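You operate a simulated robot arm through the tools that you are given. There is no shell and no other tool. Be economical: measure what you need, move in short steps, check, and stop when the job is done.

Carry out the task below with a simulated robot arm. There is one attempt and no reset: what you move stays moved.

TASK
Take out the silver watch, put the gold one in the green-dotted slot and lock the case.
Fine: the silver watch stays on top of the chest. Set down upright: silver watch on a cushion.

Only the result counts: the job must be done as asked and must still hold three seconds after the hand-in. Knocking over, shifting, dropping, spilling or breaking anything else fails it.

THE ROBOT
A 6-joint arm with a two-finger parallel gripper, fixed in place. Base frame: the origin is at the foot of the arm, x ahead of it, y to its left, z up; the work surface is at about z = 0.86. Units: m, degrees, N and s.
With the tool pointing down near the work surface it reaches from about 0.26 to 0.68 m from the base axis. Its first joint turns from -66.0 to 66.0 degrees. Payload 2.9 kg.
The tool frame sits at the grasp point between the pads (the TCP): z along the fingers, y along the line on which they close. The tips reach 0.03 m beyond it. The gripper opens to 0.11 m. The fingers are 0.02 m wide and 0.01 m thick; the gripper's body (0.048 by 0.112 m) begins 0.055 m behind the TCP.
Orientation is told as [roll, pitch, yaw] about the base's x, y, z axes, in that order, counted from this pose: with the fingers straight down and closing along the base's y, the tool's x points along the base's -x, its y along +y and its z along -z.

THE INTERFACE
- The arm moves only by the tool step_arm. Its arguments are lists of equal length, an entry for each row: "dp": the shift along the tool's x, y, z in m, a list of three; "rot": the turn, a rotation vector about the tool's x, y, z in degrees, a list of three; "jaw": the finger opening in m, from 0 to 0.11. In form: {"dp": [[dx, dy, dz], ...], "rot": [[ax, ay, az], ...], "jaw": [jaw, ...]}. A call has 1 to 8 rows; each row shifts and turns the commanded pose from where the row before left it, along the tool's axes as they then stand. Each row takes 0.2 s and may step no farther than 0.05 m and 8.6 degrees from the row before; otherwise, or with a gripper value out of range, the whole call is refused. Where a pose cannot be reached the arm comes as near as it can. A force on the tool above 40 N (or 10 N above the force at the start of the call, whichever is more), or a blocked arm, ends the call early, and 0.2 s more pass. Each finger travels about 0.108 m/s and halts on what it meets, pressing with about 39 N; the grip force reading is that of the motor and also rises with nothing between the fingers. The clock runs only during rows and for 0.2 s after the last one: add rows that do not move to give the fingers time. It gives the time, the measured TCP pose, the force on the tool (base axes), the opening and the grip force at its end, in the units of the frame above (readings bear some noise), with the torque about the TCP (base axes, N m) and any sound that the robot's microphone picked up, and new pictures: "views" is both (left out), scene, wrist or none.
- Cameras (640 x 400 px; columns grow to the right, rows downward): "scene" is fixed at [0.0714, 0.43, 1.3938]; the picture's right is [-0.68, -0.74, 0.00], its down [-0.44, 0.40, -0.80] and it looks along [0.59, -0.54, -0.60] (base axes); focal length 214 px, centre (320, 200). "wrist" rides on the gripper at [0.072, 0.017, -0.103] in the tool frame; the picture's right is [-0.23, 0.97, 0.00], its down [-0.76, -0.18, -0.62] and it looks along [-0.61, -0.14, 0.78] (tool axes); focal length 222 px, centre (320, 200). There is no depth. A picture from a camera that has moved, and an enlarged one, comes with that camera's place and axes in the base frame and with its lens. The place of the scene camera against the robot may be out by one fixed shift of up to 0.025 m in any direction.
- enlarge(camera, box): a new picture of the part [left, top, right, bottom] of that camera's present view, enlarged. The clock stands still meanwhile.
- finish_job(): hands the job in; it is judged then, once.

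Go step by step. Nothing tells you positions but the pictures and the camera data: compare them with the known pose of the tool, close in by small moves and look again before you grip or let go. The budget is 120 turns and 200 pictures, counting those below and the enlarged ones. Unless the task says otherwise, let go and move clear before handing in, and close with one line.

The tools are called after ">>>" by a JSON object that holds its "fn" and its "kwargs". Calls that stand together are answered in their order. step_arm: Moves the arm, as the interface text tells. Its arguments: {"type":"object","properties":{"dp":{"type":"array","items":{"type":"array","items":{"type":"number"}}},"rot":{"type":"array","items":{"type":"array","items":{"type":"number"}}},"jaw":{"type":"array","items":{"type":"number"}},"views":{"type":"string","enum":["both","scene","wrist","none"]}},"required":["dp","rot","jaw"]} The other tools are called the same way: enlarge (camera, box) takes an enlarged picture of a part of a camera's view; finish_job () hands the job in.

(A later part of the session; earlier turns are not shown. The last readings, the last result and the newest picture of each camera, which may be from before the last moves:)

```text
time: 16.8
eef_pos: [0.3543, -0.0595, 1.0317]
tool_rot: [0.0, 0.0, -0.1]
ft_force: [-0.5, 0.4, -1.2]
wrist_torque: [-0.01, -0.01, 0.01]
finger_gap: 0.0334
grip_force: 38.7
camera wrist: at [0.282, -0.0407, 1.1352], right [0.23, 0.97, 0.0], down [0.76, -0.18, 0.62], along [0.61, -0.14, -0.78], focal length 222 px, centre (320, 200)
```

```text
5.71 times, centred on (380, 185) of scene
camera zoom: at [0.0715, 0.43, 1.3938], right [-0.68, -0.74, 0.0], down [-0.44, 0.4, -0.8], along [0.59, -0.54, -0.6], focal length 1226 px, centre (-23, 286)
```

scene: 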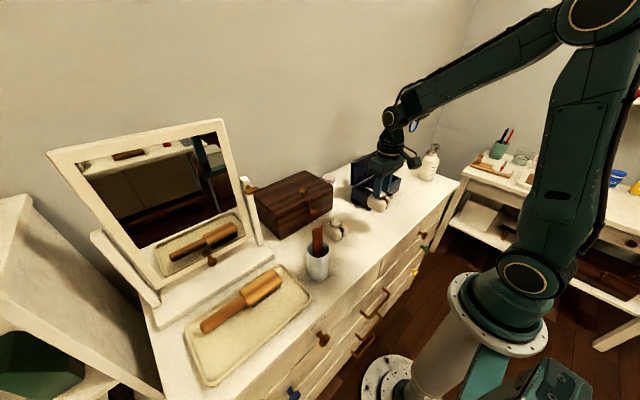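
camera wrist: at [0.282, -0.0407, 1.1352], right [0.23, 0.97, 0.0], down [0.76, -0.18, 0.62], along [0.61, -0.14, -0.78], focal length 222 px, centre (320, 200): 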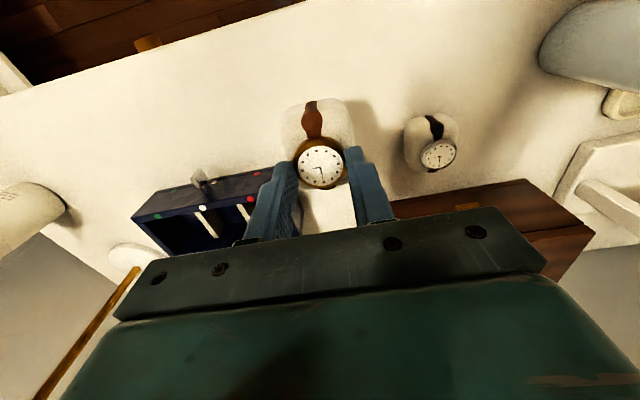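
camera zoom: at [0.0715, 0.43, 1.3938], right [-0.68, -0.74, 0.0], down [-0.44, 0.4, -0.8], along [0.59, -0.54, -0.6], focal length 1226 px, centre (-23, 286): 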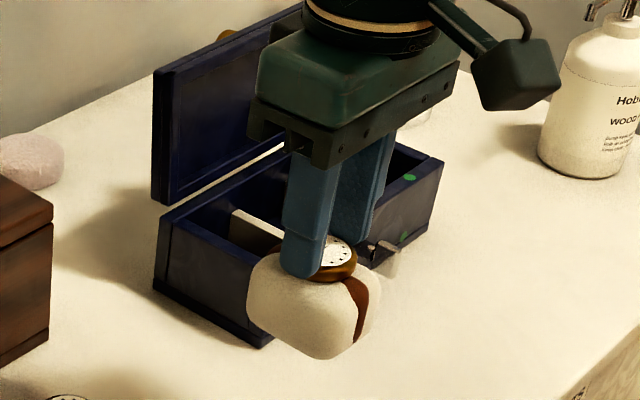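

The gold watch is held level. I'll carry it over the green slot at about (0.467, -0.291), staying above the rim.

>>> {"fn": "step_arm", "kwargs": {"dp": [[-0.0185, -0.03825, 0], [-0.0185, -0.03825, 0], [-0.0185, -0.03825, 0], [-0.0185, -0.03825, 0], [-0.0185, -0.03825, 0], [-0.0186, -0.03825, 0], [0, 0, 0]], "rot": [[0, 0, 0], [0, 0, 0], [0, 0, 0], [0, 0, 0], [0, 0, 0], [0, 0, 0], [0, 0, 0]], "jaw": [0.03, 0.03, 0.03, 0.03, 0.03, 0.03, 0.03], "views": "wrist"}}

>>> {"fn": "enlarge", "kwargs": {"camera": "wrist", "box": [240, 20, 440, 200]}}

>>> {"fn": "enlarge", "kwargs": {"camera": "scene", "box": [350, 130, 430, 210]}}

```text
time: 18.4
eef_pos: [0.465, -0.2882, 1.0321]
tool_rot: [0.0, -0.1, 0.0]
ft_force: [0.0, 1.0, -1.4]
wrist_torque: [-0.01, 0.0, 0.03]
finger_gap: 0.0333
grip_force: 38.8
camera wrist: at [0.3925, -0.2694, 1.1361], right [0.23, 0.97, 0.0], down [0.76, -0.18, 0.62], along [0.61, -0.14, -0.78], focal length 222 px, centre (320, 200)
```

wrist: 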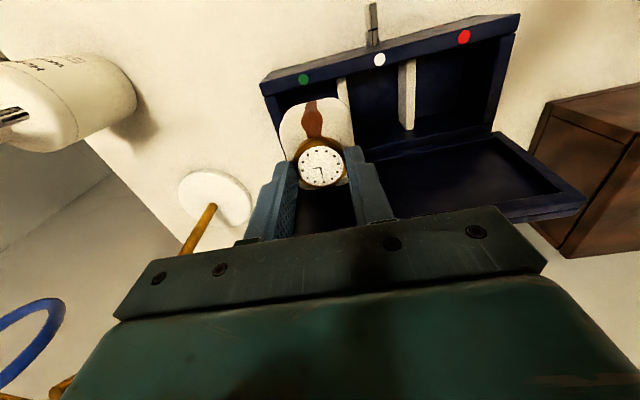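

```text
2.22 times, centred on (340, 110) of wrist
camera zoom: at [0.3925, -0.2694, 1.1361], right [0.23, 0.97, 0.0], down [0.76, -0.18, 0.62], along [0.61, -0.14, -0.78], focal length 494 px, centre (276, 400)
```

zoom: 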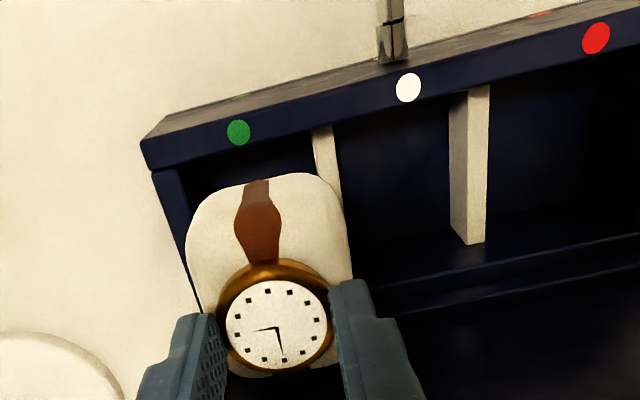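

```text
5.00 times, centred on (390, 170) of scene
camera zoom: at [0.0715, 0.43, 1.3938], right [-0.68, -0.74, 0.0], down [-0.44, 0.4, -0.8], along [0.59, -0.54, -0.6], focal length 1072 px, centre (-30, 350)
```

zoom: 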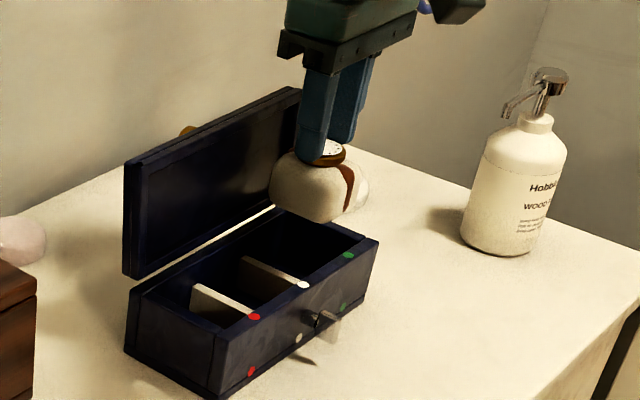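

I'm about 3 mm short in y. I'll correct, lower to just above the rim, and look again.

>>> {"fn": "step_arm", "kwargs": {"dp": [[-0.0005, -0.003, 0.01], [0, 0, 0.004], [0, 0, 0]], "rot": [[0, 0, 0], [0, 0, 0], [0, 0, 0]], "jaw": [0.03, 0.03, 0.03], "views": "wrist"}}

>>> {"fn": "enlarge", "kwargs": {"camera": "wrist", "box": [250, 50, 390, 200]}}

>>> {"fn": "enlarge", "kwargs": {"camera": "scene", "box": [370, 150, 420, 200]}}

```text
time: 19.2
eef_pos: [0.4662, -0.2929, 1.0187]
tool_rot: [0.0, 0.1, 0.0]
ft_force: [0.3, -0.7, -0.2]
wrist_torque: [-0.01, 0.01, 0.0]
finger_gap: 0.033
grip_force: 39.4
camera wrist: at [0.3936, -0.2734, 1.1214], right [0.23, 0.97, 0.0], down [0.76, -0.18, 0.62], along [0.61, -0.14, -0.78], focal length 222 px, centre (320, 200)
```

wrist: 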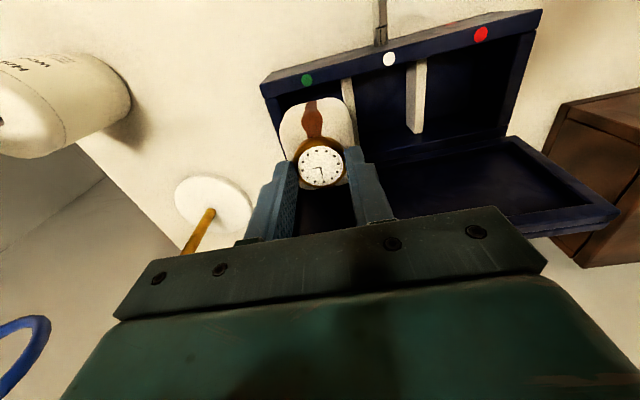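

```text
2.67 times, centred on (320, 125) of wrist
camera zoom: at [0.3936, -0.2734, 1.1214], right [0.23, 0.97, 0.0], down [0.76, -0.18, 0.62], along [0.61, -0.14, -0.78], focal length 592 px, centre (320, 400)
```

zoom: 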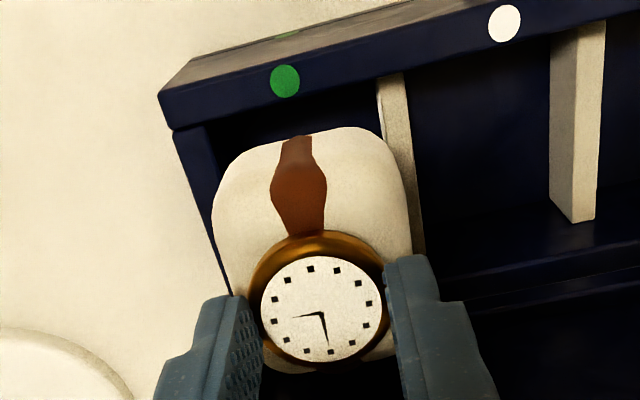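

```text
8.00 times, centred on (395, 175) of scene
camera zoom: at [0.0715, 0.43, 1.3938], right [-0.68, -0.74, 0.0], down [-0.44, 0.4, -0.8], along [0.59, -0.54, -0.6], focal length 1716 px, centre (-280, 400)
```

zoom: 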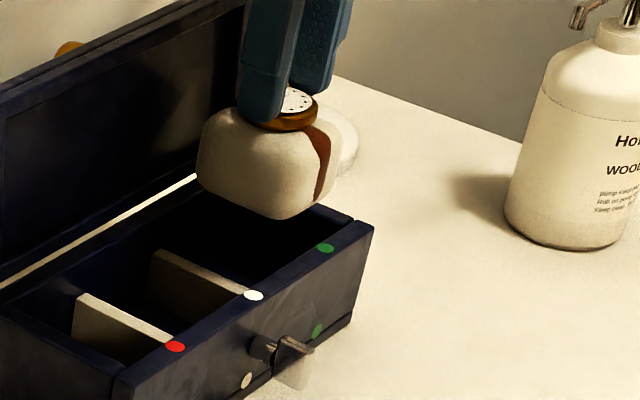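

By vision the dial is in line with the green dot to within 1 mm. I'll lower slowly into the slot, watching the forces.

>>> {"fn": "step_arm", "kwargs": {"dp": [[0, 0.0005, 0.012], [0, 0, 0.012], [0, 0, 0.012]], "rot": [[0, 0, 0], [0, 0, 0], [0, 0, 0]], "jaw": [0.03, 0.03, 0.03], "views": "wrist"}}

>>> {"fn": "enlarge", "kwargs": {"camera": "wrist", "box": [250, 50, 390, 200]}}

>>> {"fn": "enlarge", "kwargs": {"camera": "scene", "box": [370, 150, 420, 200]}}

```text
time: 20.0
eef_pos: [0.4654, -0.293, 0.9816]
tool_rot: [0.0, 0.0, 0.0]
ft_force: [-1.8, -0.7, 3.1]
wrist_torque: [0.11, 0.22, 0.05]
finger_gap: 0.033
grip_force: 38.8
camera wrist: at [0.3929, -0.2734, 1.0855], right [0.23, 0.97, 0.0], down [0.76, -0.18, 0.62], along [0.61, -0.14, -0.78], focal length 222 px, centre (320, 200)
```

wrist: 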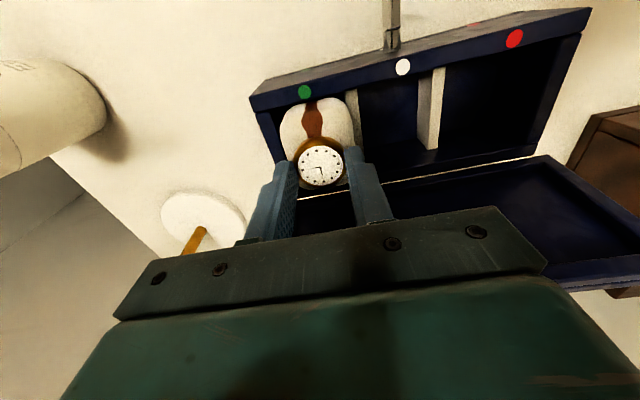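

```text
2.67 times, centred on (320, 125) of wrist
camera zoom: at [0.3929, -0.2734, 1.0855], right [0.23, 0.97, 0.0], down [0.76, -0.18, 0.62], along [0.61, -0.14, -0.78], focal length 592 px, centre (320, 400)
```

zoom: 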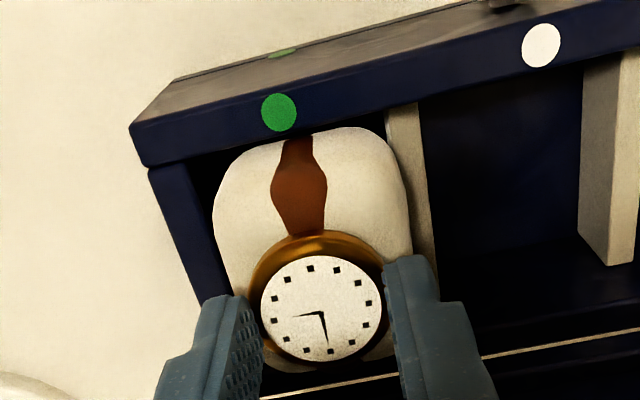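

```text
8.00 times, centred on (395, 175) of scene
camera zoom: at [0.0713, 0.4301, 1.3938], right [-0.68, -0.74, 0.0], down [-0.44, 0.4, -0.8], along [0.59, -0.54, -0.6], focal length 1716 px, centre (-280, 400)
```

zoom: 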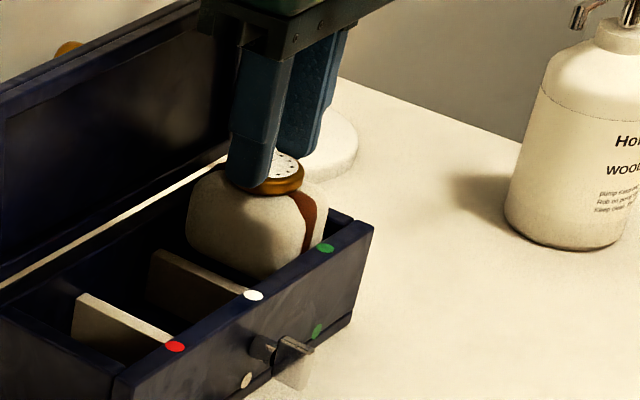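

Light contact is pushing at the +y (divider) side, and the picture shows the cushion about 1.3 mm off that way. I'll back up slightly, correct and lower again.

>>> {"fn": "step_arm", "kwargs": {"dp": [[0, -0.0015, -0.004], [0, 0, 0.004], [0, 0, 0.005], [0, 0, 0]], "rot": [[0, 0, 0], [0, 0, 0], [0, 0, 0], [0, 0, 0]], "jaw": [0.03, 0.03, 0.03, 0.03], "views": "none"}}

```text
time: 21.0
eef_pos: [0.4665, -0.2929, 0.9779]
tool_rot: [0.0, 0.0, 0.0]
ft_force: [-0.4, -0.1, 0.3]
wrist_torque: [0.0, 0.0, 0.0]
finger_gap: 0.0327
grip_force: 38.9
```

No contact now, so I'll continue down.

>>> {"fn": "step_arm", "kwargs": {"dp": [[0, 0, 0.006], [0, 0, 0.006], [0, 0, 0]], "rot": [[0, 0, 0], [0, 0, 0], [0, 0, 0]], "jaw": [0.03, 0.03, 0.03], "views": "none"}}

```text
time: 21.8
eef_pos: [0.4644, -0.2945, 0.9645]
tool_rot: [-0.1, 0.1, 0.0]
ft_force: [0.3, 0.2, 0.2]
wrist_torque: [0.01, 0.02, 0.0]
finger_gap: 0.0327
grip_force: 38.8
```

>>> {"fn": "step_arm", "kwargs": {"dp": [[0, 0, 0.004], [0, 0, 0.003], [0, 0, 0]], "rot": [[0, 0, 0], [0, 0, 0], [0, 0, 0]], "jaw": [0.03, 0.03, 0.03], "views": "wrist"}}

>>> {"fn": "enlarge", "kwargs": {"camera": "wrist", "box": [250, 70, 390, 210]}}

>>> {"fn": "enlarge", "kwargs": {"camera": "scene", "box": [365, 150, 415, 200]}}

```text
time: 22.6
eef_pos: [0.4649, -0.2951, 0.9579]
tool_rot: [0.0, 0.1, 0.0]
ft_force: [-0.4, 0.0, -0.8]
wrist_torque: [-0.01, 0.0, -0.01]
finger_gap: 0.0325
grip_force: 38.8
camera wrist: at [0.3925, -0.2756, 1.0608], right [0.23, 0.97, 0.0], down [0.76, -0.18, 0.62], along [0.61, -0.14, -0.78], focal length 222 px, centre (320, 200)
```

wrist: 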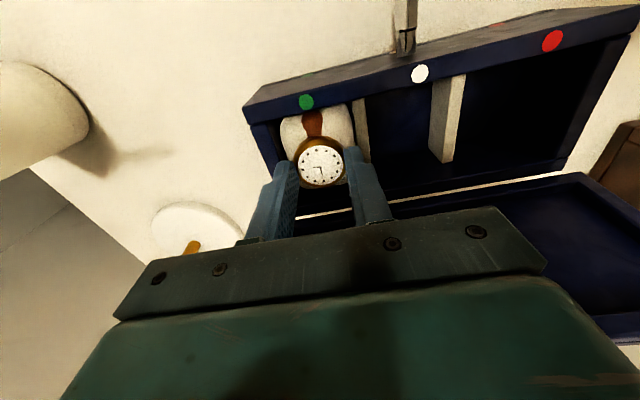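

```text
2.86 times, centred on (320, 140) of wrist
camera zoom: at [0.3925, -0.2756, 1.0608], right [0.23, 0.97, 0.0], down [0.76, -0.18, 0.62], along [0.61, -0.14, -0.78], focal length 635 px, centre (320, 371)
```

zoom: 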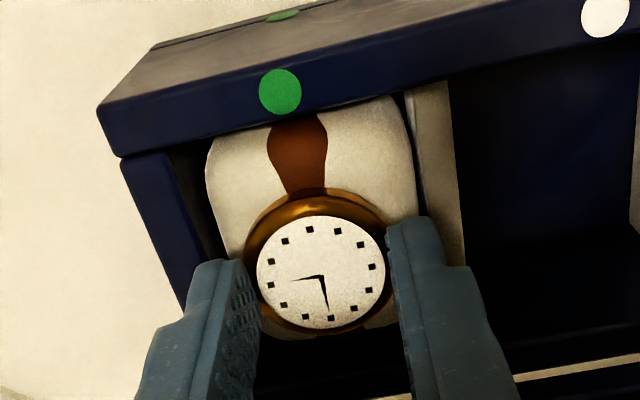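

```text
8.00 times, centred on (390, 175) of scene
camera zoom: at [0.0715, 0.43, 1.3938], right [-0.68, -0.74, 0.0], down [-0.44, 0.4, -0.8], along [0.59, -0.54, -0.6], focal length 1716 px, centre (-240, 400)
```

zoom: 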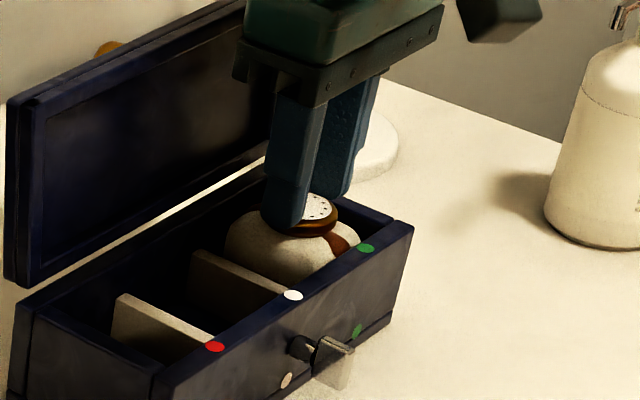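

The cushion is well inside the slot with about 8 mm to go. I'll lower a little more and watch for contact with the floor or rim.

>>> {"fn": "step_arm", "kwargs": {"dp": [[0, 0, 0.002], [0, 0, 0.002], [0, 0, 0]], "rot": [[0, 0, 0], [0, 0, 0], [0, 0, 0]], "jaw": [0.03, 0.03, 0.03], "views": "none"}}

>>> {"fn": "step_arm", "kwargs": {"dp": [[0, 0, 0.002], [0, 0, 0]], "rot": [[0, 0, 0], [0, 0, 0]], "jaw": [0.03, 0.03], "views": "wrist"}}

>>> {"fn": "enlarge", "kwargs": {"camera": "wrist", "box": [250, 70, 390, 210]}}

```text
time: 23.4
eef_pos: [0.4662, -0.2948, 0.9535]
tool_rot: [0.1, 0.0, 0.0]
ft_force: [0.5, 0.1, -0.5]
wrist_torque: [0.01, 0.02, -0.02]
finger_gap: 0.0321
grip_force: 38.4
```

```text
time: 24.0
eef_pos: [0.4658, -0.2945, 0.9536]
tool_rot: [-0.1, -0.1, 0.1]
ft_force: [-1.9, 4.6, 14.1]
wrist_torque: [-0.08, 0.25, -0.07]
finger_gap: 0.0321
grip_force: 39.2
camera wrist: at [0.3929, -0.2748, 1.0563], right [0.23, 0.97, 0.0], down [0.76, -0.18, 0.63], along [0.61, -0.14, -0.78], focal length 222 px, centre (320, 200)
```

wrist: 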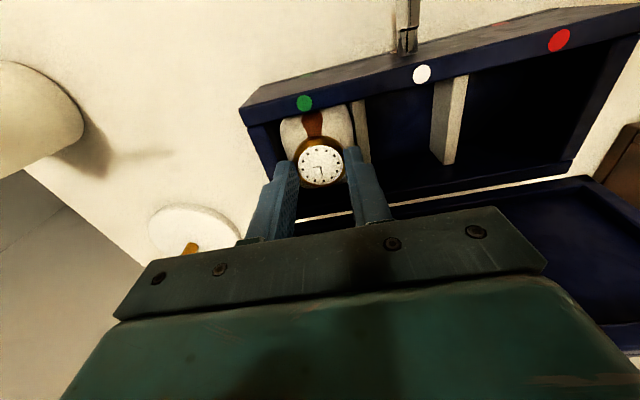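

```text
2.86 times, centred on (320, 140) of wrist
camera zoom: at [0.3929, -0.2748, 1.0563], right [0.23, 0.97, 0.0], down [0.76, -0.18, 0.63], along [0.61, -0.14, -0.78], focal length 635 px, centre (320, 371)
```

zoom: 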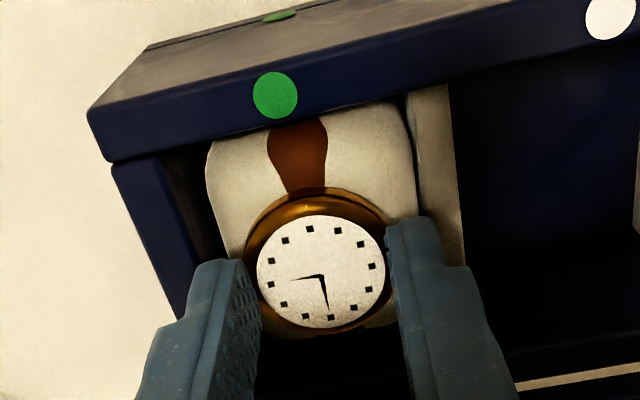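

There is a 14 N contact at rim/floor level. I'll back off slightly, open a little and rise.

>>> {"fn": "step_arm", "kwargs": {"dp": [[0, 0, -0.003], [0, 0, 0], [0, 0, 0], [0, 0, -0.01], [0, 0, -0.03], [0, 0, -0.03]], "rot": [[0, 0, 0], [0, 0, 0], [0, 0, 0], [0, 0, 0], [0, 0, 0], [0, 0, 0]], "jaw": [0.032, 0.042, 0.046, 0.05, 0.05, 0.05], "views": "wrist"}}

>>> {"fn": "enlarge", "kwargs": {"camera": "wrist", "box": [230, 40, 430, 200]}}

>>> {"fn": "enlarge", "kwargs": {"camera": "scene", "box": [345, 140, 415, 210]}}

```text
time: 25.4
eef_pos: [0.4667, -0.2938, 1.0252]
tool_rot: [0.0, 0.0, -0.1]
ft_force: [-0.1, 0.6, -0.2]
wrist_torque: [0.0, -0.03, 0.0]
finger_gap: 0.0497
grip_force: 0.0
camera wrist: at [0.3942, -0.2739, 1.1279], right [0.23, 0.97, 0.0], down [0.76, -0.18, 0.62], along [0.61, -0.14, -0.78], focal length 222 px, centre (320, 200)
```

wrist: 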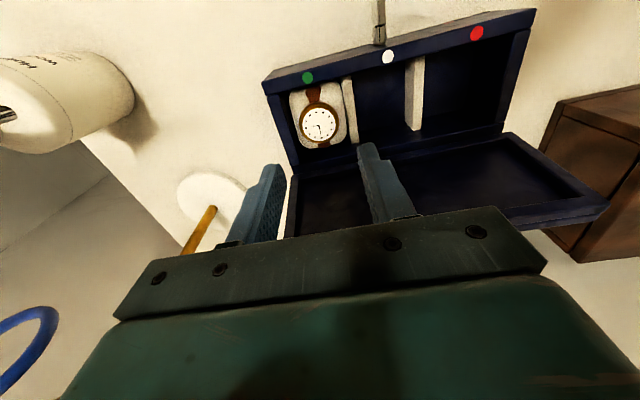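

```text
2.50 times, centred on (330, 120) of wrist
camera zoom: at [0.3942, -0.2739, 1.1279], right [0.23, 0.97, 0.0], down [0.76, -0.18, 0.62], along [0.61, -0.14, -0.78], focal length 555 px, centre (295, 400)
```

zoom: 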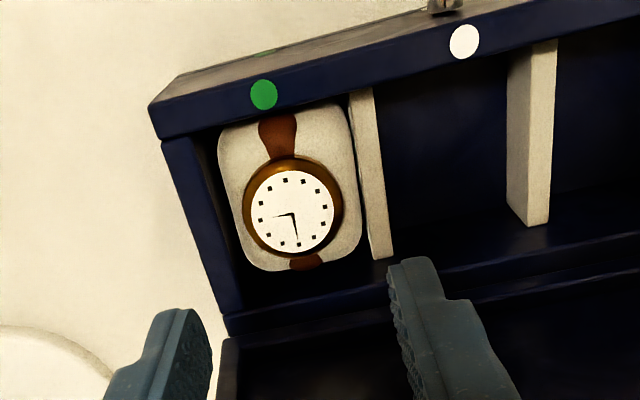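

```text
5.71 times, centred on (380, 175) of scene
camera zoom: at [0.0714, 0.43, 1.3938], right [-0.68, -0.74, 0.0], down [-0.44, 0.4, -0.8], along [0.59, -0.54, -0.6], focal length 1226 px, centre (-23, 343)
```

zoom: 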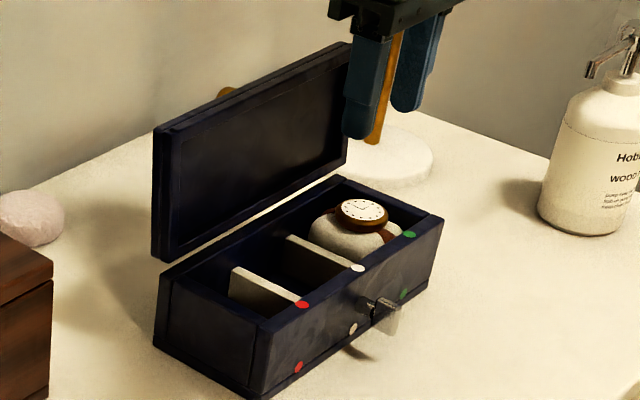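

The gold watch is seated in the green slot. The lid stands slightly back with its top at about x 0.53, z 1.03, so I'll go up and behind it, clear of the knob, and push it shut.

>>> {"fn": "step_arm", "kwargs": {"dp": [[0, 0, -0.035], [0, 0.01, -0.035], [-0.03, 0.03, 0], [-0.03, 0.03, 0], [-0.03, 0.03, 0], [-0.02, 0.03, 0], [0, 0, 0]], "rot": [[0, 0, 0], [0, 0, 0], [0, 0, 0], [0, 0, 0], [0, 0, 0], [0, 0, 0], [0, 0, 0]], "jaw": [0.04, 0.02, 0.0, 0.0, 0.0, 0.0, 0.0], "views": "both"}}

>>> {"fn": "enlarge", "kwargs": {"camera": "scene", "box": [330, 110, 420, 200]}}

>>> {"fn": "enlarge", "kwargs": {"camera": "wrist", "box": [200, 40, 400, 200]}}

```text
time: 27.0
eef_pos: [0.5743, -0.1646, 1.0936]
tool_rot: [0.1, 0.0, 0.0]
ft_force: [0.9, -0.1, 0.5]
wrist_torque: [-0.02, -0.02, 0.02]
finger_gap: 0.0001
grip_force: 38.2
camera wrist: at [0.5027, -0.1443, 1.1976], right [0.23, 0.97, 0.0], down [0.76, -0.18, 0.62], along [0.61, -0.14, -0.78], focal length 222 px, centre (320, 200)
```

scene: 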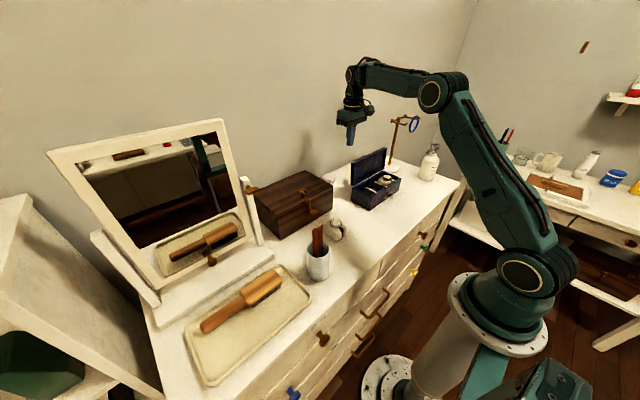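
wrist: 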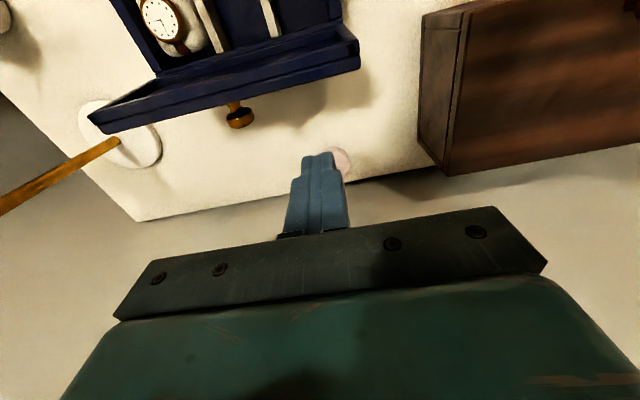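

```text
4.44 times, centred on (375, 155) of scene
camera zoom: at [0.0714, 0.4301, 1.3938], right [-0.68, -0.74, 0.0], down [-0.44, 0.4, -0.8], along [0.59, -0.54, -0.6], focal length 953 px, centre (76, 400)
```

zoom: 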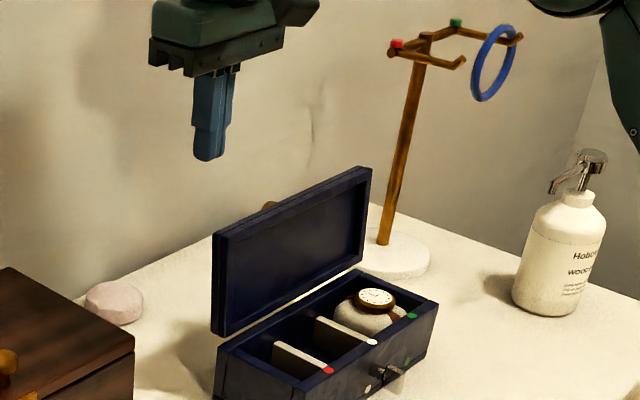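

```text
2.50 times, centred on (300, 120) of wrist
camera zoom: at [0.5027, -0.1443, 1.1976], right [0.23, 0.97, 0.0], down [0.76, -0.18, 0.62], along [0.61, -0.14, -0.78], focal length 555 px, centre (370, 400)
```

zoom: 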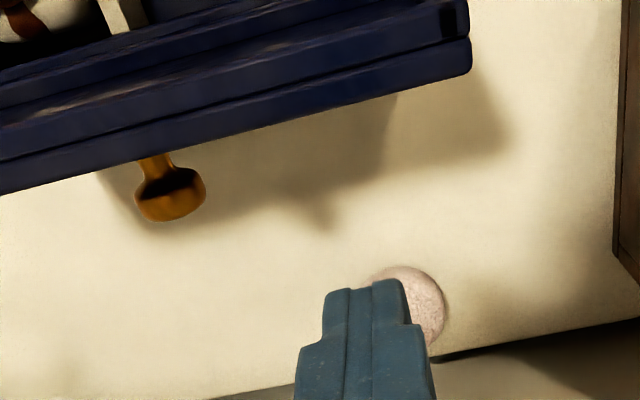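

I'm above and behind the lid, and the knob is well to the -y side. I'll lower and push gently towards -x.

>>> {"fn": "step_arm", "kwargs": {"dp": [[0, 0, 0.03], [0, 0, 0.03], [0.02, 0, 0], [0.015, 0, 0], [0.015, 0, 0], [0, 0, 0]], "rot": [[0, 0, 0], [0, 0, 0], [0, 0, 0], [0, 0, 0], [0, 0, 0], [0, 0, 0]], "jaw": [0, 0, 0, 0, 0, 0], "views": "scene"}}

>>> {"fn": "enlarge", "kwargs": {"camera": "scene", "box": [330, 110, 420, 200]}}

```text
time: 28.4
eef_pos: [0.5249, -0.1652, 1.0354]
tool_rot: [-0.1, 0.0, 0.0]
ft_force: [-0.6, 0.3, -0.3]
wrist_torque: [0.0, -0.03, 0.01]
finger_gap: 0.0
grip_force: 37.5
```

scene: 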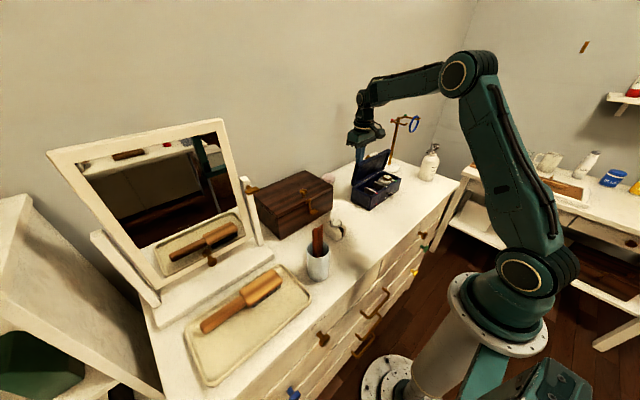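

```text
4.44 times, centred on (375, 155) of scene
camera zoom: at [0.0714, 0.43, 1.3938], right [-0.68, -0.74, 0.0], down [-0.44, 0.4, -0.8], along [0.59, -0.54, -0.6], focal length 953 px, centre (76, 400)
```

zoom: 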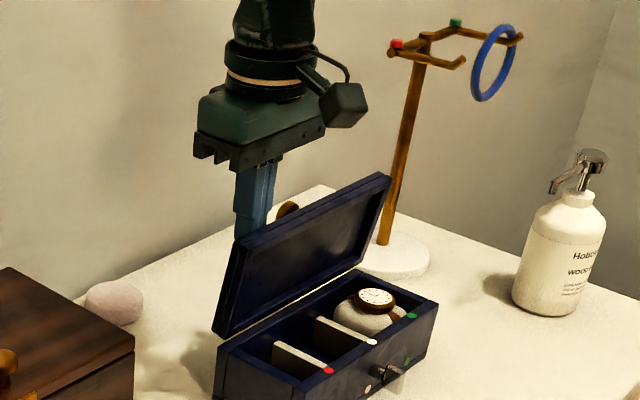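

The lid follows easily. I'll keep pushing it over.

>>> {"fn": "step_arm", "kwargs": {"dp": [[0.015, 0, 0], [0.015, 0, 0.002], [0.015, 0, 0.003], [0.015, 0, 0.005], [0, 0, 0]], "rot": [[0, 0, 0], [0, 0, 0], [0, 0, 0], [0, 0, 0], [0, 0, 0]], "jaw": [0, 0, 0, 0, 0], "views": "none"}}

>>> {"fn": "enlarge", "kwargs": {"camera": "scene", "box": [330, 110, 420, 200]}}

```text
time: 29.6
eef_pos: [0.467, -0.1659, 1.0253]
tool_rot: [0.1, 0.0, -0.1]
ft_force: [0.4, -0.8, -1.3]
wrist_torque: [-0.02, 0.03, 0.02]
finger_gap: 0.0
grip_force: 37.8
```

```text
4.44 times, centred on (375, 155) of scene
camera zoom: at [0.0714, 0.43, 1.3938], right [-0.68, -0.74, 0.0], down [-0.44, 0.4, -0.8], along [0.59, -0.54, -0.6], focal length 953 px, centre (76, 400)
```

zoom: 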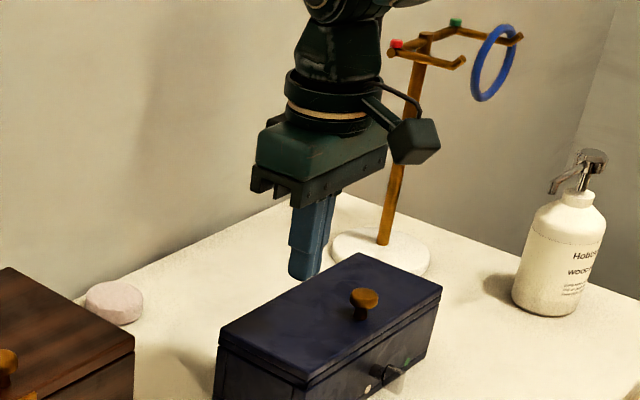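

The lid has closed. I'll check that it sits flush and look at the key in detail.

>>> {"fn": "enlarge", "kwargs": {"camera": "scene", "box": [355, 160, 405, 212]}}

>>> {"fn": "step_arm", "kwargs": {"dp": [[0.04, -0.02, -0.02], [0.04, -0.02, -0.01], [0.04, -0.01, 0], [0.03, -0.02, 0]], "rot": [[0, 0, 0], [0, 0, 0], [0, 0, 0], [0, 0, 0]], "jaw": [0.01, 0.03, 0.05, 0.07], "views": "wrist"}}

>>> {"fn": "enlarge", "kwargs": {"camera": "wrist", "box": [240, 60, 420, 220]}}

```text
7.69 times, centred on (380, 186) of scene
camera zoom: at [0.0714, 0.43, 1.3938], right [-0.68, -0.74, 0.0], down [-0.44, 0.4, -0.8], along [0.59, -0.54, -0.6], focal length 1650 px, centre (-142, 308)
```

zoom: 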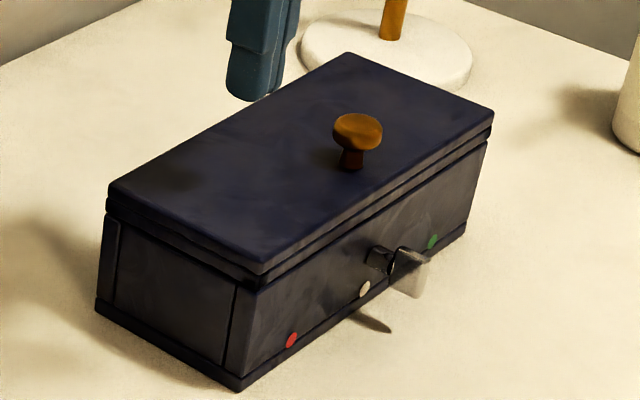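

```text
time: 30.6
eef_pos: [0.3146, -0.2364, 1.053]
tool_rot: [0.0, 0.0, 0.1]
ft_force: [-0.1, 0.3, -1.0]
wrist_torque: [-0.02, -0.03, -0.04]
finger_gap: 0.07
grip_force: 0.0
camera wrist: at [0.2424, -0.2167, 1.1561], right [0.23, 0.97, 0.0], down [0.76, -0.18, 0.62], along [0.61, -0.14, -0.78], focal length 222 px, centre (320, 200)
```

wrist: 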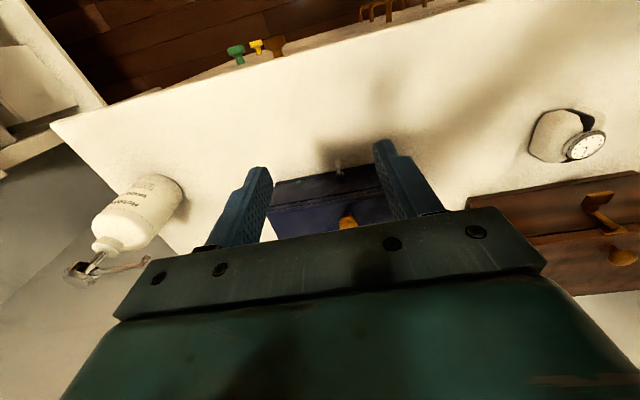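

```text
2.50 times, centred on (330, 140) of wrist
camera zoom: at [0.2424, -0.2167, 1.1561], right [0.23, 0.97, 0.0], down [0.76, -0.18, 0.62], along [0.61, -0.14, -0.78], focal length 555 px, centre (295, 350)
```

zoom: 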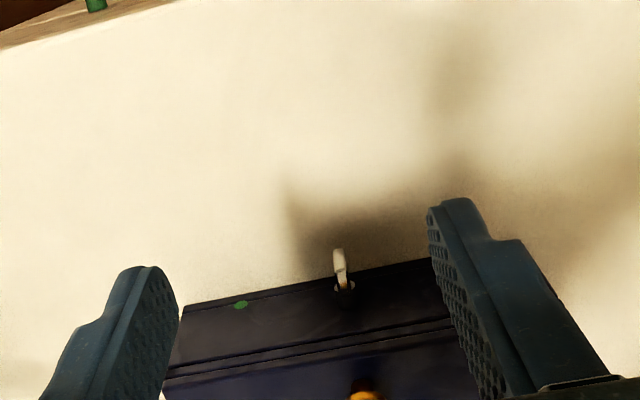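

The lid looks closed. I'll get a closer look at the key from above its front.

>>> {"fn": "step_arm", "kwargs": {"dp": [[-0.03, 0.005, 0.03], [-0.035, 0, 0.03], [0, 0, 0]], "rot": [[0, 0, 0], [0, 0, 0], [0, 0, 0]], "jaw": [0.08, 0.09, 0.1], "views": "wrist"}}

>>> {"fn": "enlarge", "kwargs": {"camera": "wrist", "box": [280, 80, 380, 180]}}

>>> {"fn": "enlarge", "kwargs": {"camera": "scene", "box": [370, 180, 395, 205]}}

```text
time: 31.4
eef_pos: [0.3813, -0.2291, 0.9951]
tool_rot: [0.0, 0.0, 0.0]
ft_force: [0.0, 0.2, 0.6]
wrist_torque: [0.0, -0.01, -0.02]
finger_gap: 0.0999
grip_force: 0.0
camera wrist: at [0.3087, -0.2101, 1.0968], right [0.23, 0.97, 0.0], down [0.76, -0.18, 0.62], along [0.61, -0.14, -0.78], focal length 222 px, centre (320, 200)
```

wrist: 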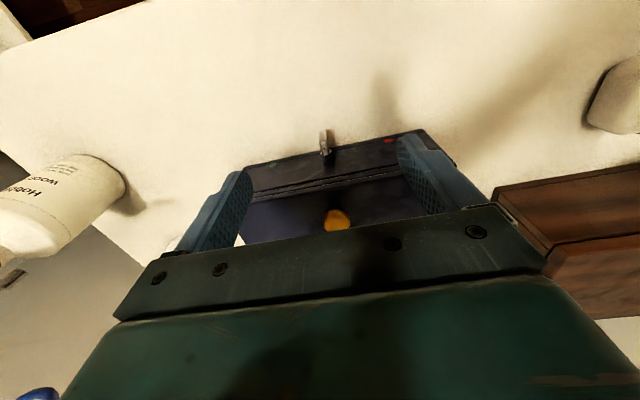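

```text
4.00 times, centred on (330, 130) of wrist
camera zoom: at [0.3087, -0.2101, 1.0968], right [0.23, 0.97, 0.0], down [0.76, -0.18, 0.62], along [0.61, -0.14, -0.78], focal length 888 px, centre (280, 480)
```

zoom: 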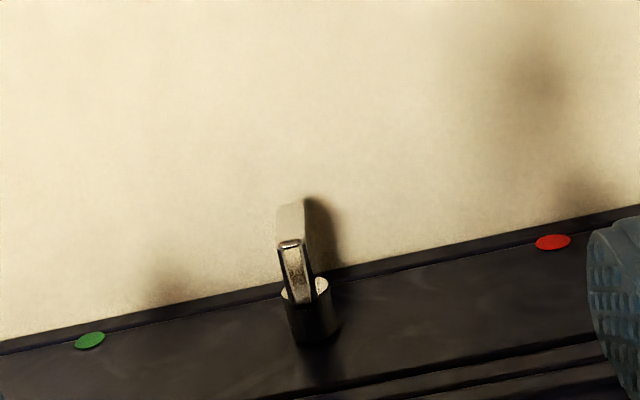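

```text
16.00 times, centred on (382, 192) of scene
camera zoom: at [0.0715, 0.43, 1.3938], right [-0.68, -0.74, 0.0], down [-0.44, 0.4, -0.8], along [0.59, -0.54, -0.6], focal length 3432 px, centre (-680, 320)
```

zoom: 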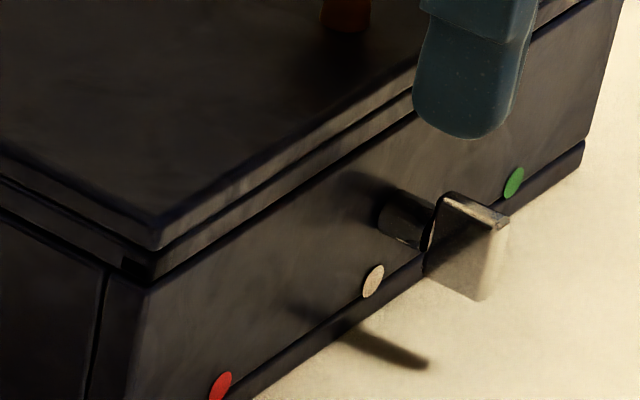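

The key's bow is a vertical plate (about x 0.395–0.412, z 0.872–0.897, y -0.227) on a shaft at z ≈ 0.885. I'll grip it from above and roll about the shaft, starting by moving over it with a narrow opening.

>>> {"fn": "step_arm", "kwargs": {"dp": [[-0.017, 0.002, 0.02], [0, 0, 0.02], [0, 0, 0.01], [0, 0, 0]], "rot": [[0, 0, 0], [0, 0, 0], [0, 0, 0], [0, 0, 0]], "jaw": [0.07, 0.05, 0.035, 0.035], "views": "wrist"}}

>>> {"fn": "enlarge", "kwargs": {"camera": "wrist", "box": [260, 100, 380, 220]}}

>>> {"fn": "enlarge", "kwargs": {"camera": "scene", "box": [360, 170, 400, 210]}}

```text
time: 32.4
eef_pos: [0.3975, -0.2275, 0.9454]
tool_rot: [0.1, 0.0, 0.0]
ft_force: [-0.9, -0.1, 0.0]
wrist_torque: [-0.01, 0.01, -0.01]
finger_gap: 0.035
grip_force: 0.0
camera wrist: at [0.3258, -0.2075, 1.048], right [0.23, 0.97, 0.0], down [0.76, -0.18, 0.62], along [0.61, -0.14, -0.78], focal length 222 px, centre (320, 200)
```

wrist: 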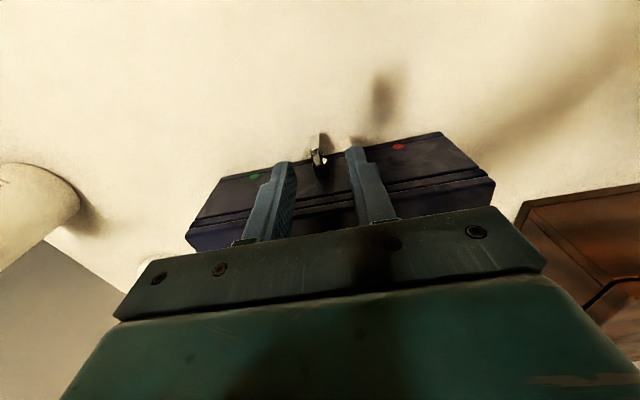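

```text
3.33 times, centred on (320, 160) of wrist
camera zoom: at [0.3258, -0.2075, 1.048], right [0.23, 0.97, 0.0], down [0.76, -0.18, 0.62], along [0.61, -0.14, -0.78], focal length 740 px, centre (320, 333)
```

zoom: 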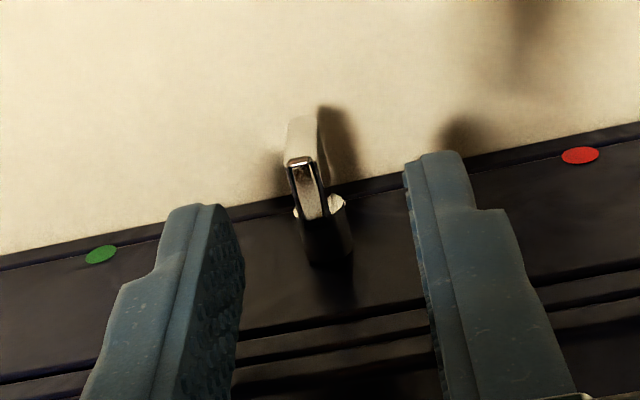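

```text
10.00 times, centred on (380, 190) of scene
camera zoom: at [0.0714, 0.43, 1.3938], right [-0.68, -0.74, 0.0], down [-0.44, 0.4, -0.8], along [0.59, -0.54, -0.6], focal length 2145 px, centre (-280, 300)
```

zoom: 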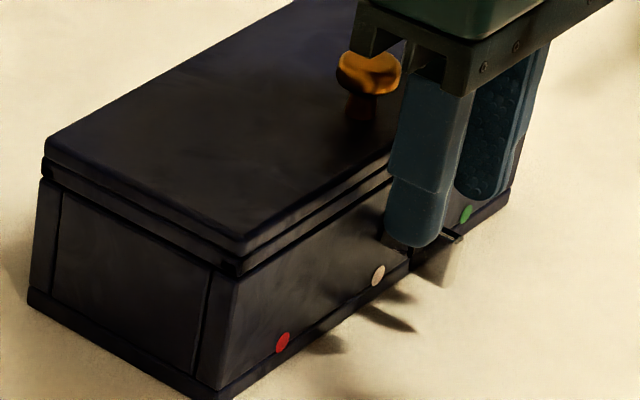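

It's aligned with the bow, so I'll lower the tips around the plate and close to a loose fork.

>>> {"fn": "step_arm", "kwargs": {"dp": [[0, 0, 0.015], [0, 0, 0.015], [0, 0, 0.005], [0, 0, 0], [0, 0, 0]], "rot": [[0, 0, 0], [0, 0, 0], [0, 0, 0], [0, 0, 0], [0, 0, 0]], "jaw": [0.035, 0.03, 0.03, 0.015, 0.009], "views": "wrist"}}

>>> {"fn": "enlarge", "kwargs": {"camera": "wrist", "box": [260, 100, 380, 220]}}

>>> {"fn": "enlarge", "kwargs": {"camera": "scene", "box": [360, 170, 400, 210]}}

```text
time: 33.6
eef_pos: [0.3975, -0.23, 0.9108]
tool_rot: [-0.1, 0.0, -0.1]
ft_force: [-1.8, -6.8, 1.3]
wrist_torque: [-0.13, 0.11, -0.08]
finger_gap: 0.0123
grip_force: 3.2
camera wrist: at [0.3253, -0.2085, 1.0135], right [0.23, 0.97, 0.0], down [0.76, -0.18, 0.62], along [0.61, -0.14, -0.78], focal length 222 px, centre (320, 200)
```

wrist: 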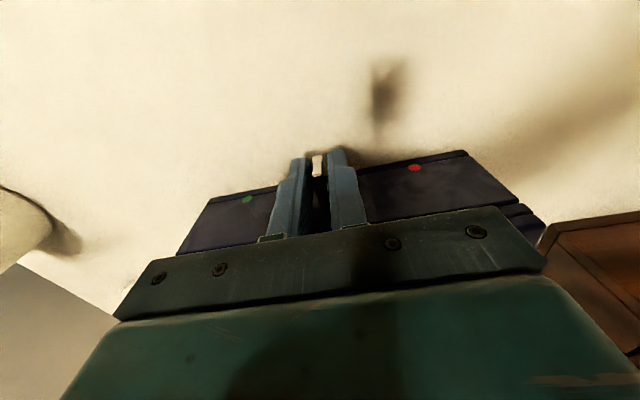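

```text
3.33 times, centred on (320, 160) of wrist
camera zoom: at [0.3253, -0.2085, 1.0135], right [0.23, 0.97, 0.0], down [0.76, -0.18, 0.62], along [0.61, -0.14, -0.78], focal length 740 px, centre (320, 333)
```

zoom: 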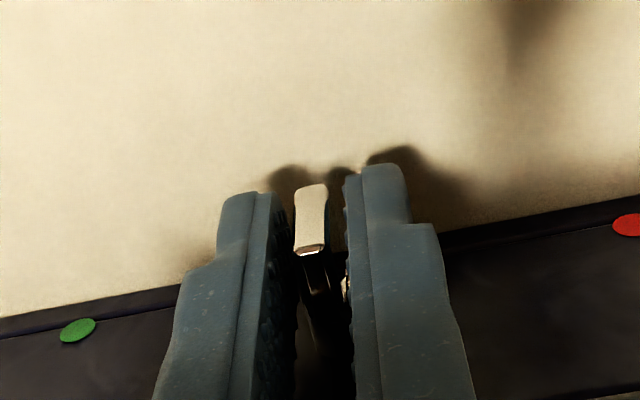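

```text
10.00 times, centred on (380, 190) of scene
camera zoom: at [0.0714, 0.4299, 1.3939], right [-0.68, -0.74, 0.0], down [-0.44, 0.4, -0.8], along [0.59, -0.54, -0.6], focal length 2145 px, centre (-280, 300)
```

zoom: 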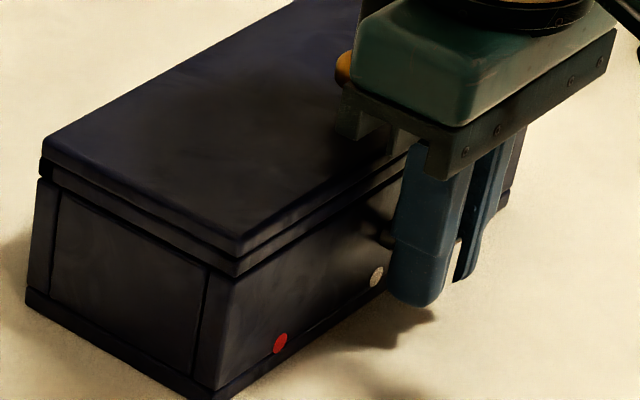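

The fingers stopped at 0.012 m, which is the collar width, with a small side load. I'll open a bit, move 6 mm back off the collar, centre and close again.

>>> {"fn": "step_arm", "kwargs": {"dp": [[0, 0, 0], [0.006, 0.0015, 0], [0, 0, 0], [0, 0, 0]], "rot": [[0, 0, 0], [0, 0, 0], [0, 0, 0], [0, 0, 0]], "jaw": [0.022, 0.022, 0.014, 0.009], "views": "wrist"}}

>>> {"fn": "enlarge", "kwargs": {"camera": "wrist", "box": [270, 110, 370, 210]}}

```text
time: 34.6
eef_pos: [0.3916, -0.2256, 0.9109]
tool_rot: [-0.2, -0.1, 0.0]
ft_force: [0.9, -4.1, -0.9]
wrist_torque: [-0.04, -0.05, -0.01]
finger_gap: 0.0108
grip_force: 2.1
camera wrist: at [0.3195, -0.2068, 1.0136], right [0.23, 0.97, 0.0], down [0.76, -0.18, 0.62], along [0.61, -0.14, -0.78], focal length 222 px, centre (320, 200)
```

wrist: 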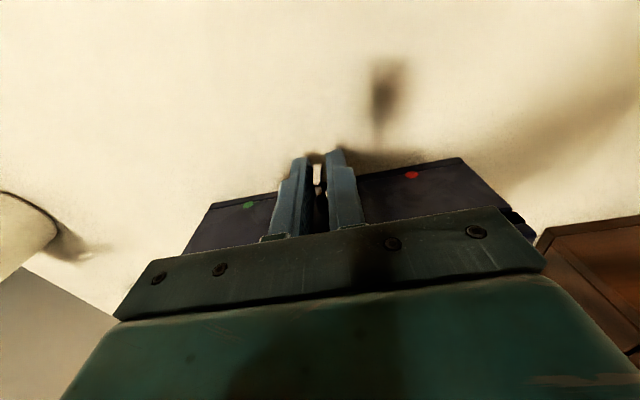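

```text
4.00 times, centred on (320, 160) of wrist
camera zoom: at [0.3195, -0.2068, 1.0136], right [0.23, 0.97, 0.0], down [0.76, -0.18, 0.62], along [0.61, -0.14, -0.78], focal length 888 px, centre (320, 360)
```

zoom: 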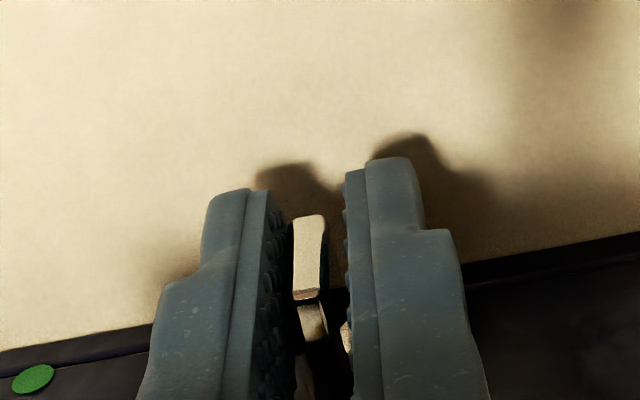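

The plate is against the -y finger, so I'll shift 1.5 mm towards -y and recheck.

>>> {"fn": "step_arm", "kwargs": {"dp": [[0, -0.0015, 0], [0, 0, 0], [0, 0, 0]], "rot": [[0, 0, 0], [0, 0, 0], [0, 0, 0]], "jaw": [0.009, 0.009, 0.008], "views": "wrist"}}

>>> {"fn": "enlarge", "kwargs": {"camera": "wrist", "box": [270, 110, 370, 210]}}

```text
time: 35.4
eef_pos: [0.3916, -0.2281, 0.9102]
tool_rot: [0.0, 0.1, 0.0]
ft_force: [0.3, -0.3, 0.4]
wrist_torque: [-0.02, 0.0, 0.02]
finger_gap: 0.0083
grip_force: 0.7
camera wrist: at [0.3194, -0.2082, 1.0132], right [0.23, 0.97, 0.0], down [0.76, -0.18, 0.62], along [0.61, -0.14, -0.78], focal length 222 px, centre (320, 200)
```

wrist: 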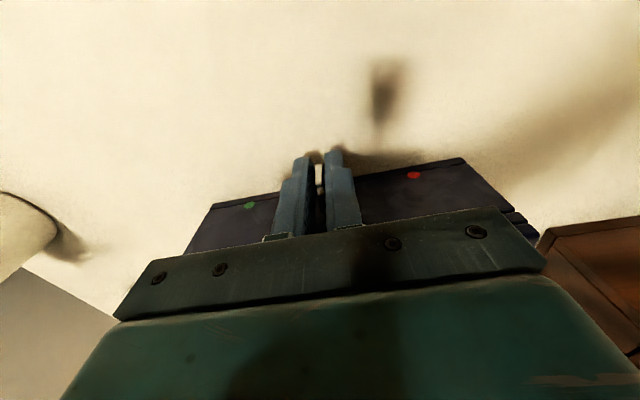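

```text
4.00 times, centred on (320, 160) of wrist
camera zoom: at [0.3194, -0.2082, 1.0132], right [0.23, 0.97, 0.0], down [0.76, -0.18, 0.62], along [0.61, -0.14, -0.78], focal length 888 px, centre (320, 360)
```

zoom: 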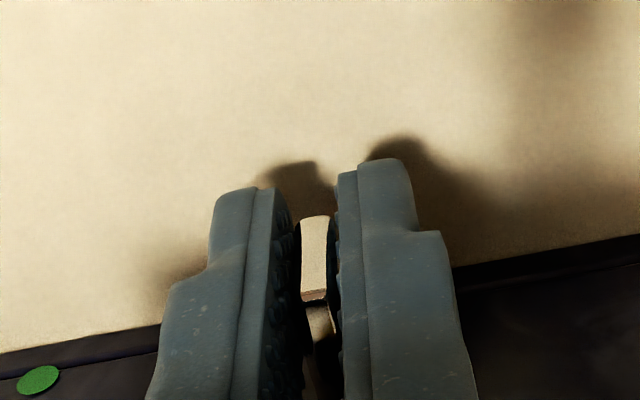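

The plate is loosely between the fingers with no load. I'll try a small roll clockwise as seen from the front (top towards -y), pivoting on the shaft, and check the torque.

>>> {"fn": "step_arm", "kwargs": {"dp": [[0, -0.0026, 0.0001], [0, -0.0026, 0.0001], [0, 0, 0]], "rot": [[-6, 0, 0], [-6, 0, 0], [0, 0, 0]], "jaw": [0.008, 0.008, 0.008], "views": "none"}}

```text
time: 36.2
eef_pos: [0.3915, -0.2329, 0.9091]
tool_rot: [12.2, 0.0, 0.1]
ft_force: [-2.4, 7.0, 3.4]
wrist_torque: [-0.87, 0.27, 0.05]
finger_gap: 0.0107
grip_force: 38.8
```

Strong resistance (0.87 Nm) that way, so I'll return and try the other direction.

>>> {"fn": "step_arm", "kwargs": {"dp": [[0, 0.0026, 0.0001], [0, 0.0026, 0.0001], [0, 0, 0]], "rot": [[6, 0, 0], [6, 0, 0], [0, 0, 0]], "jaw": [0.009, 0.009, 0.009], "views": "none"}}

>>> {"fn": "step_arm", "kwargs": {"dp": [[0, 0.0026, 0.0001], [0, 0.0026, 0.0001], [0, 0, 0]], "rot": [[6, 0, 0], [6, 0, 0], [0, 0, 0]], "jaw": [0.009, 0.009, 0.009], "views": "wrist"}}

>>> {"fn": "enlarge", "kwargs": {"camera": "wrist", "box": [270, 110, 370, 210]}}

```text
time: 37.0
eef_pos: [0.392, -0.2269, 0.9104]
tool_rot: [-0.1, -0.1, 0.0]
ft_force: [0.6, -1.8, -0.6]
wrist_torque: [-0.01, 0.01, 0.0]
finger_gap: 0.0102
grip_force: 1.0
```

```text
time: 37.8
eef_pos: [0.3918, -0.2228, 0.9109]
tool_rot: [-12.1, 0.0, 0.1]
ft_force: [-1.4, -5.7, 3.3]
wrist_torque: [-0.11, 0.08, -0.11]
finger_gap: 0.0128
grip_force: 4.1
camera wrist: at [0.3197, -0.1817, 1.0072], right [0.23, 0.95, -0.2], down [0.76, -0.04, 0.65], along [0.61, -0.3, -0.73], focal length 222 px, centre (320, 200)
```

wrist: 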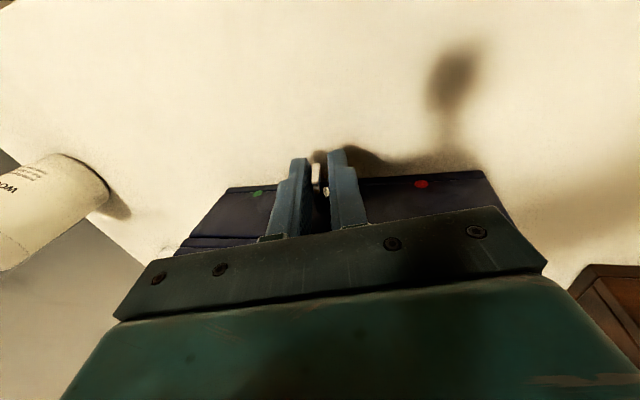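

```text
4.00 times, centred on (320, 160) of wrist
camera zoom: at [0.3197, -0.1817, 1.0072], right [0.23, 0.95, -0.2], down [0.76, -0.04, 0.65], along [0.61, -0.3, -0.73], focal length 888 px, centre (320, 360)
```

zoom: 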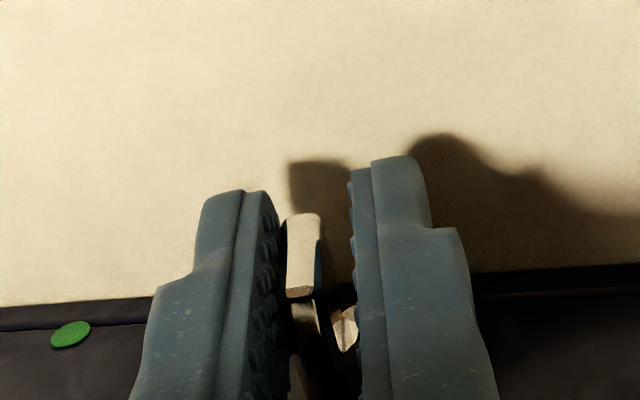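

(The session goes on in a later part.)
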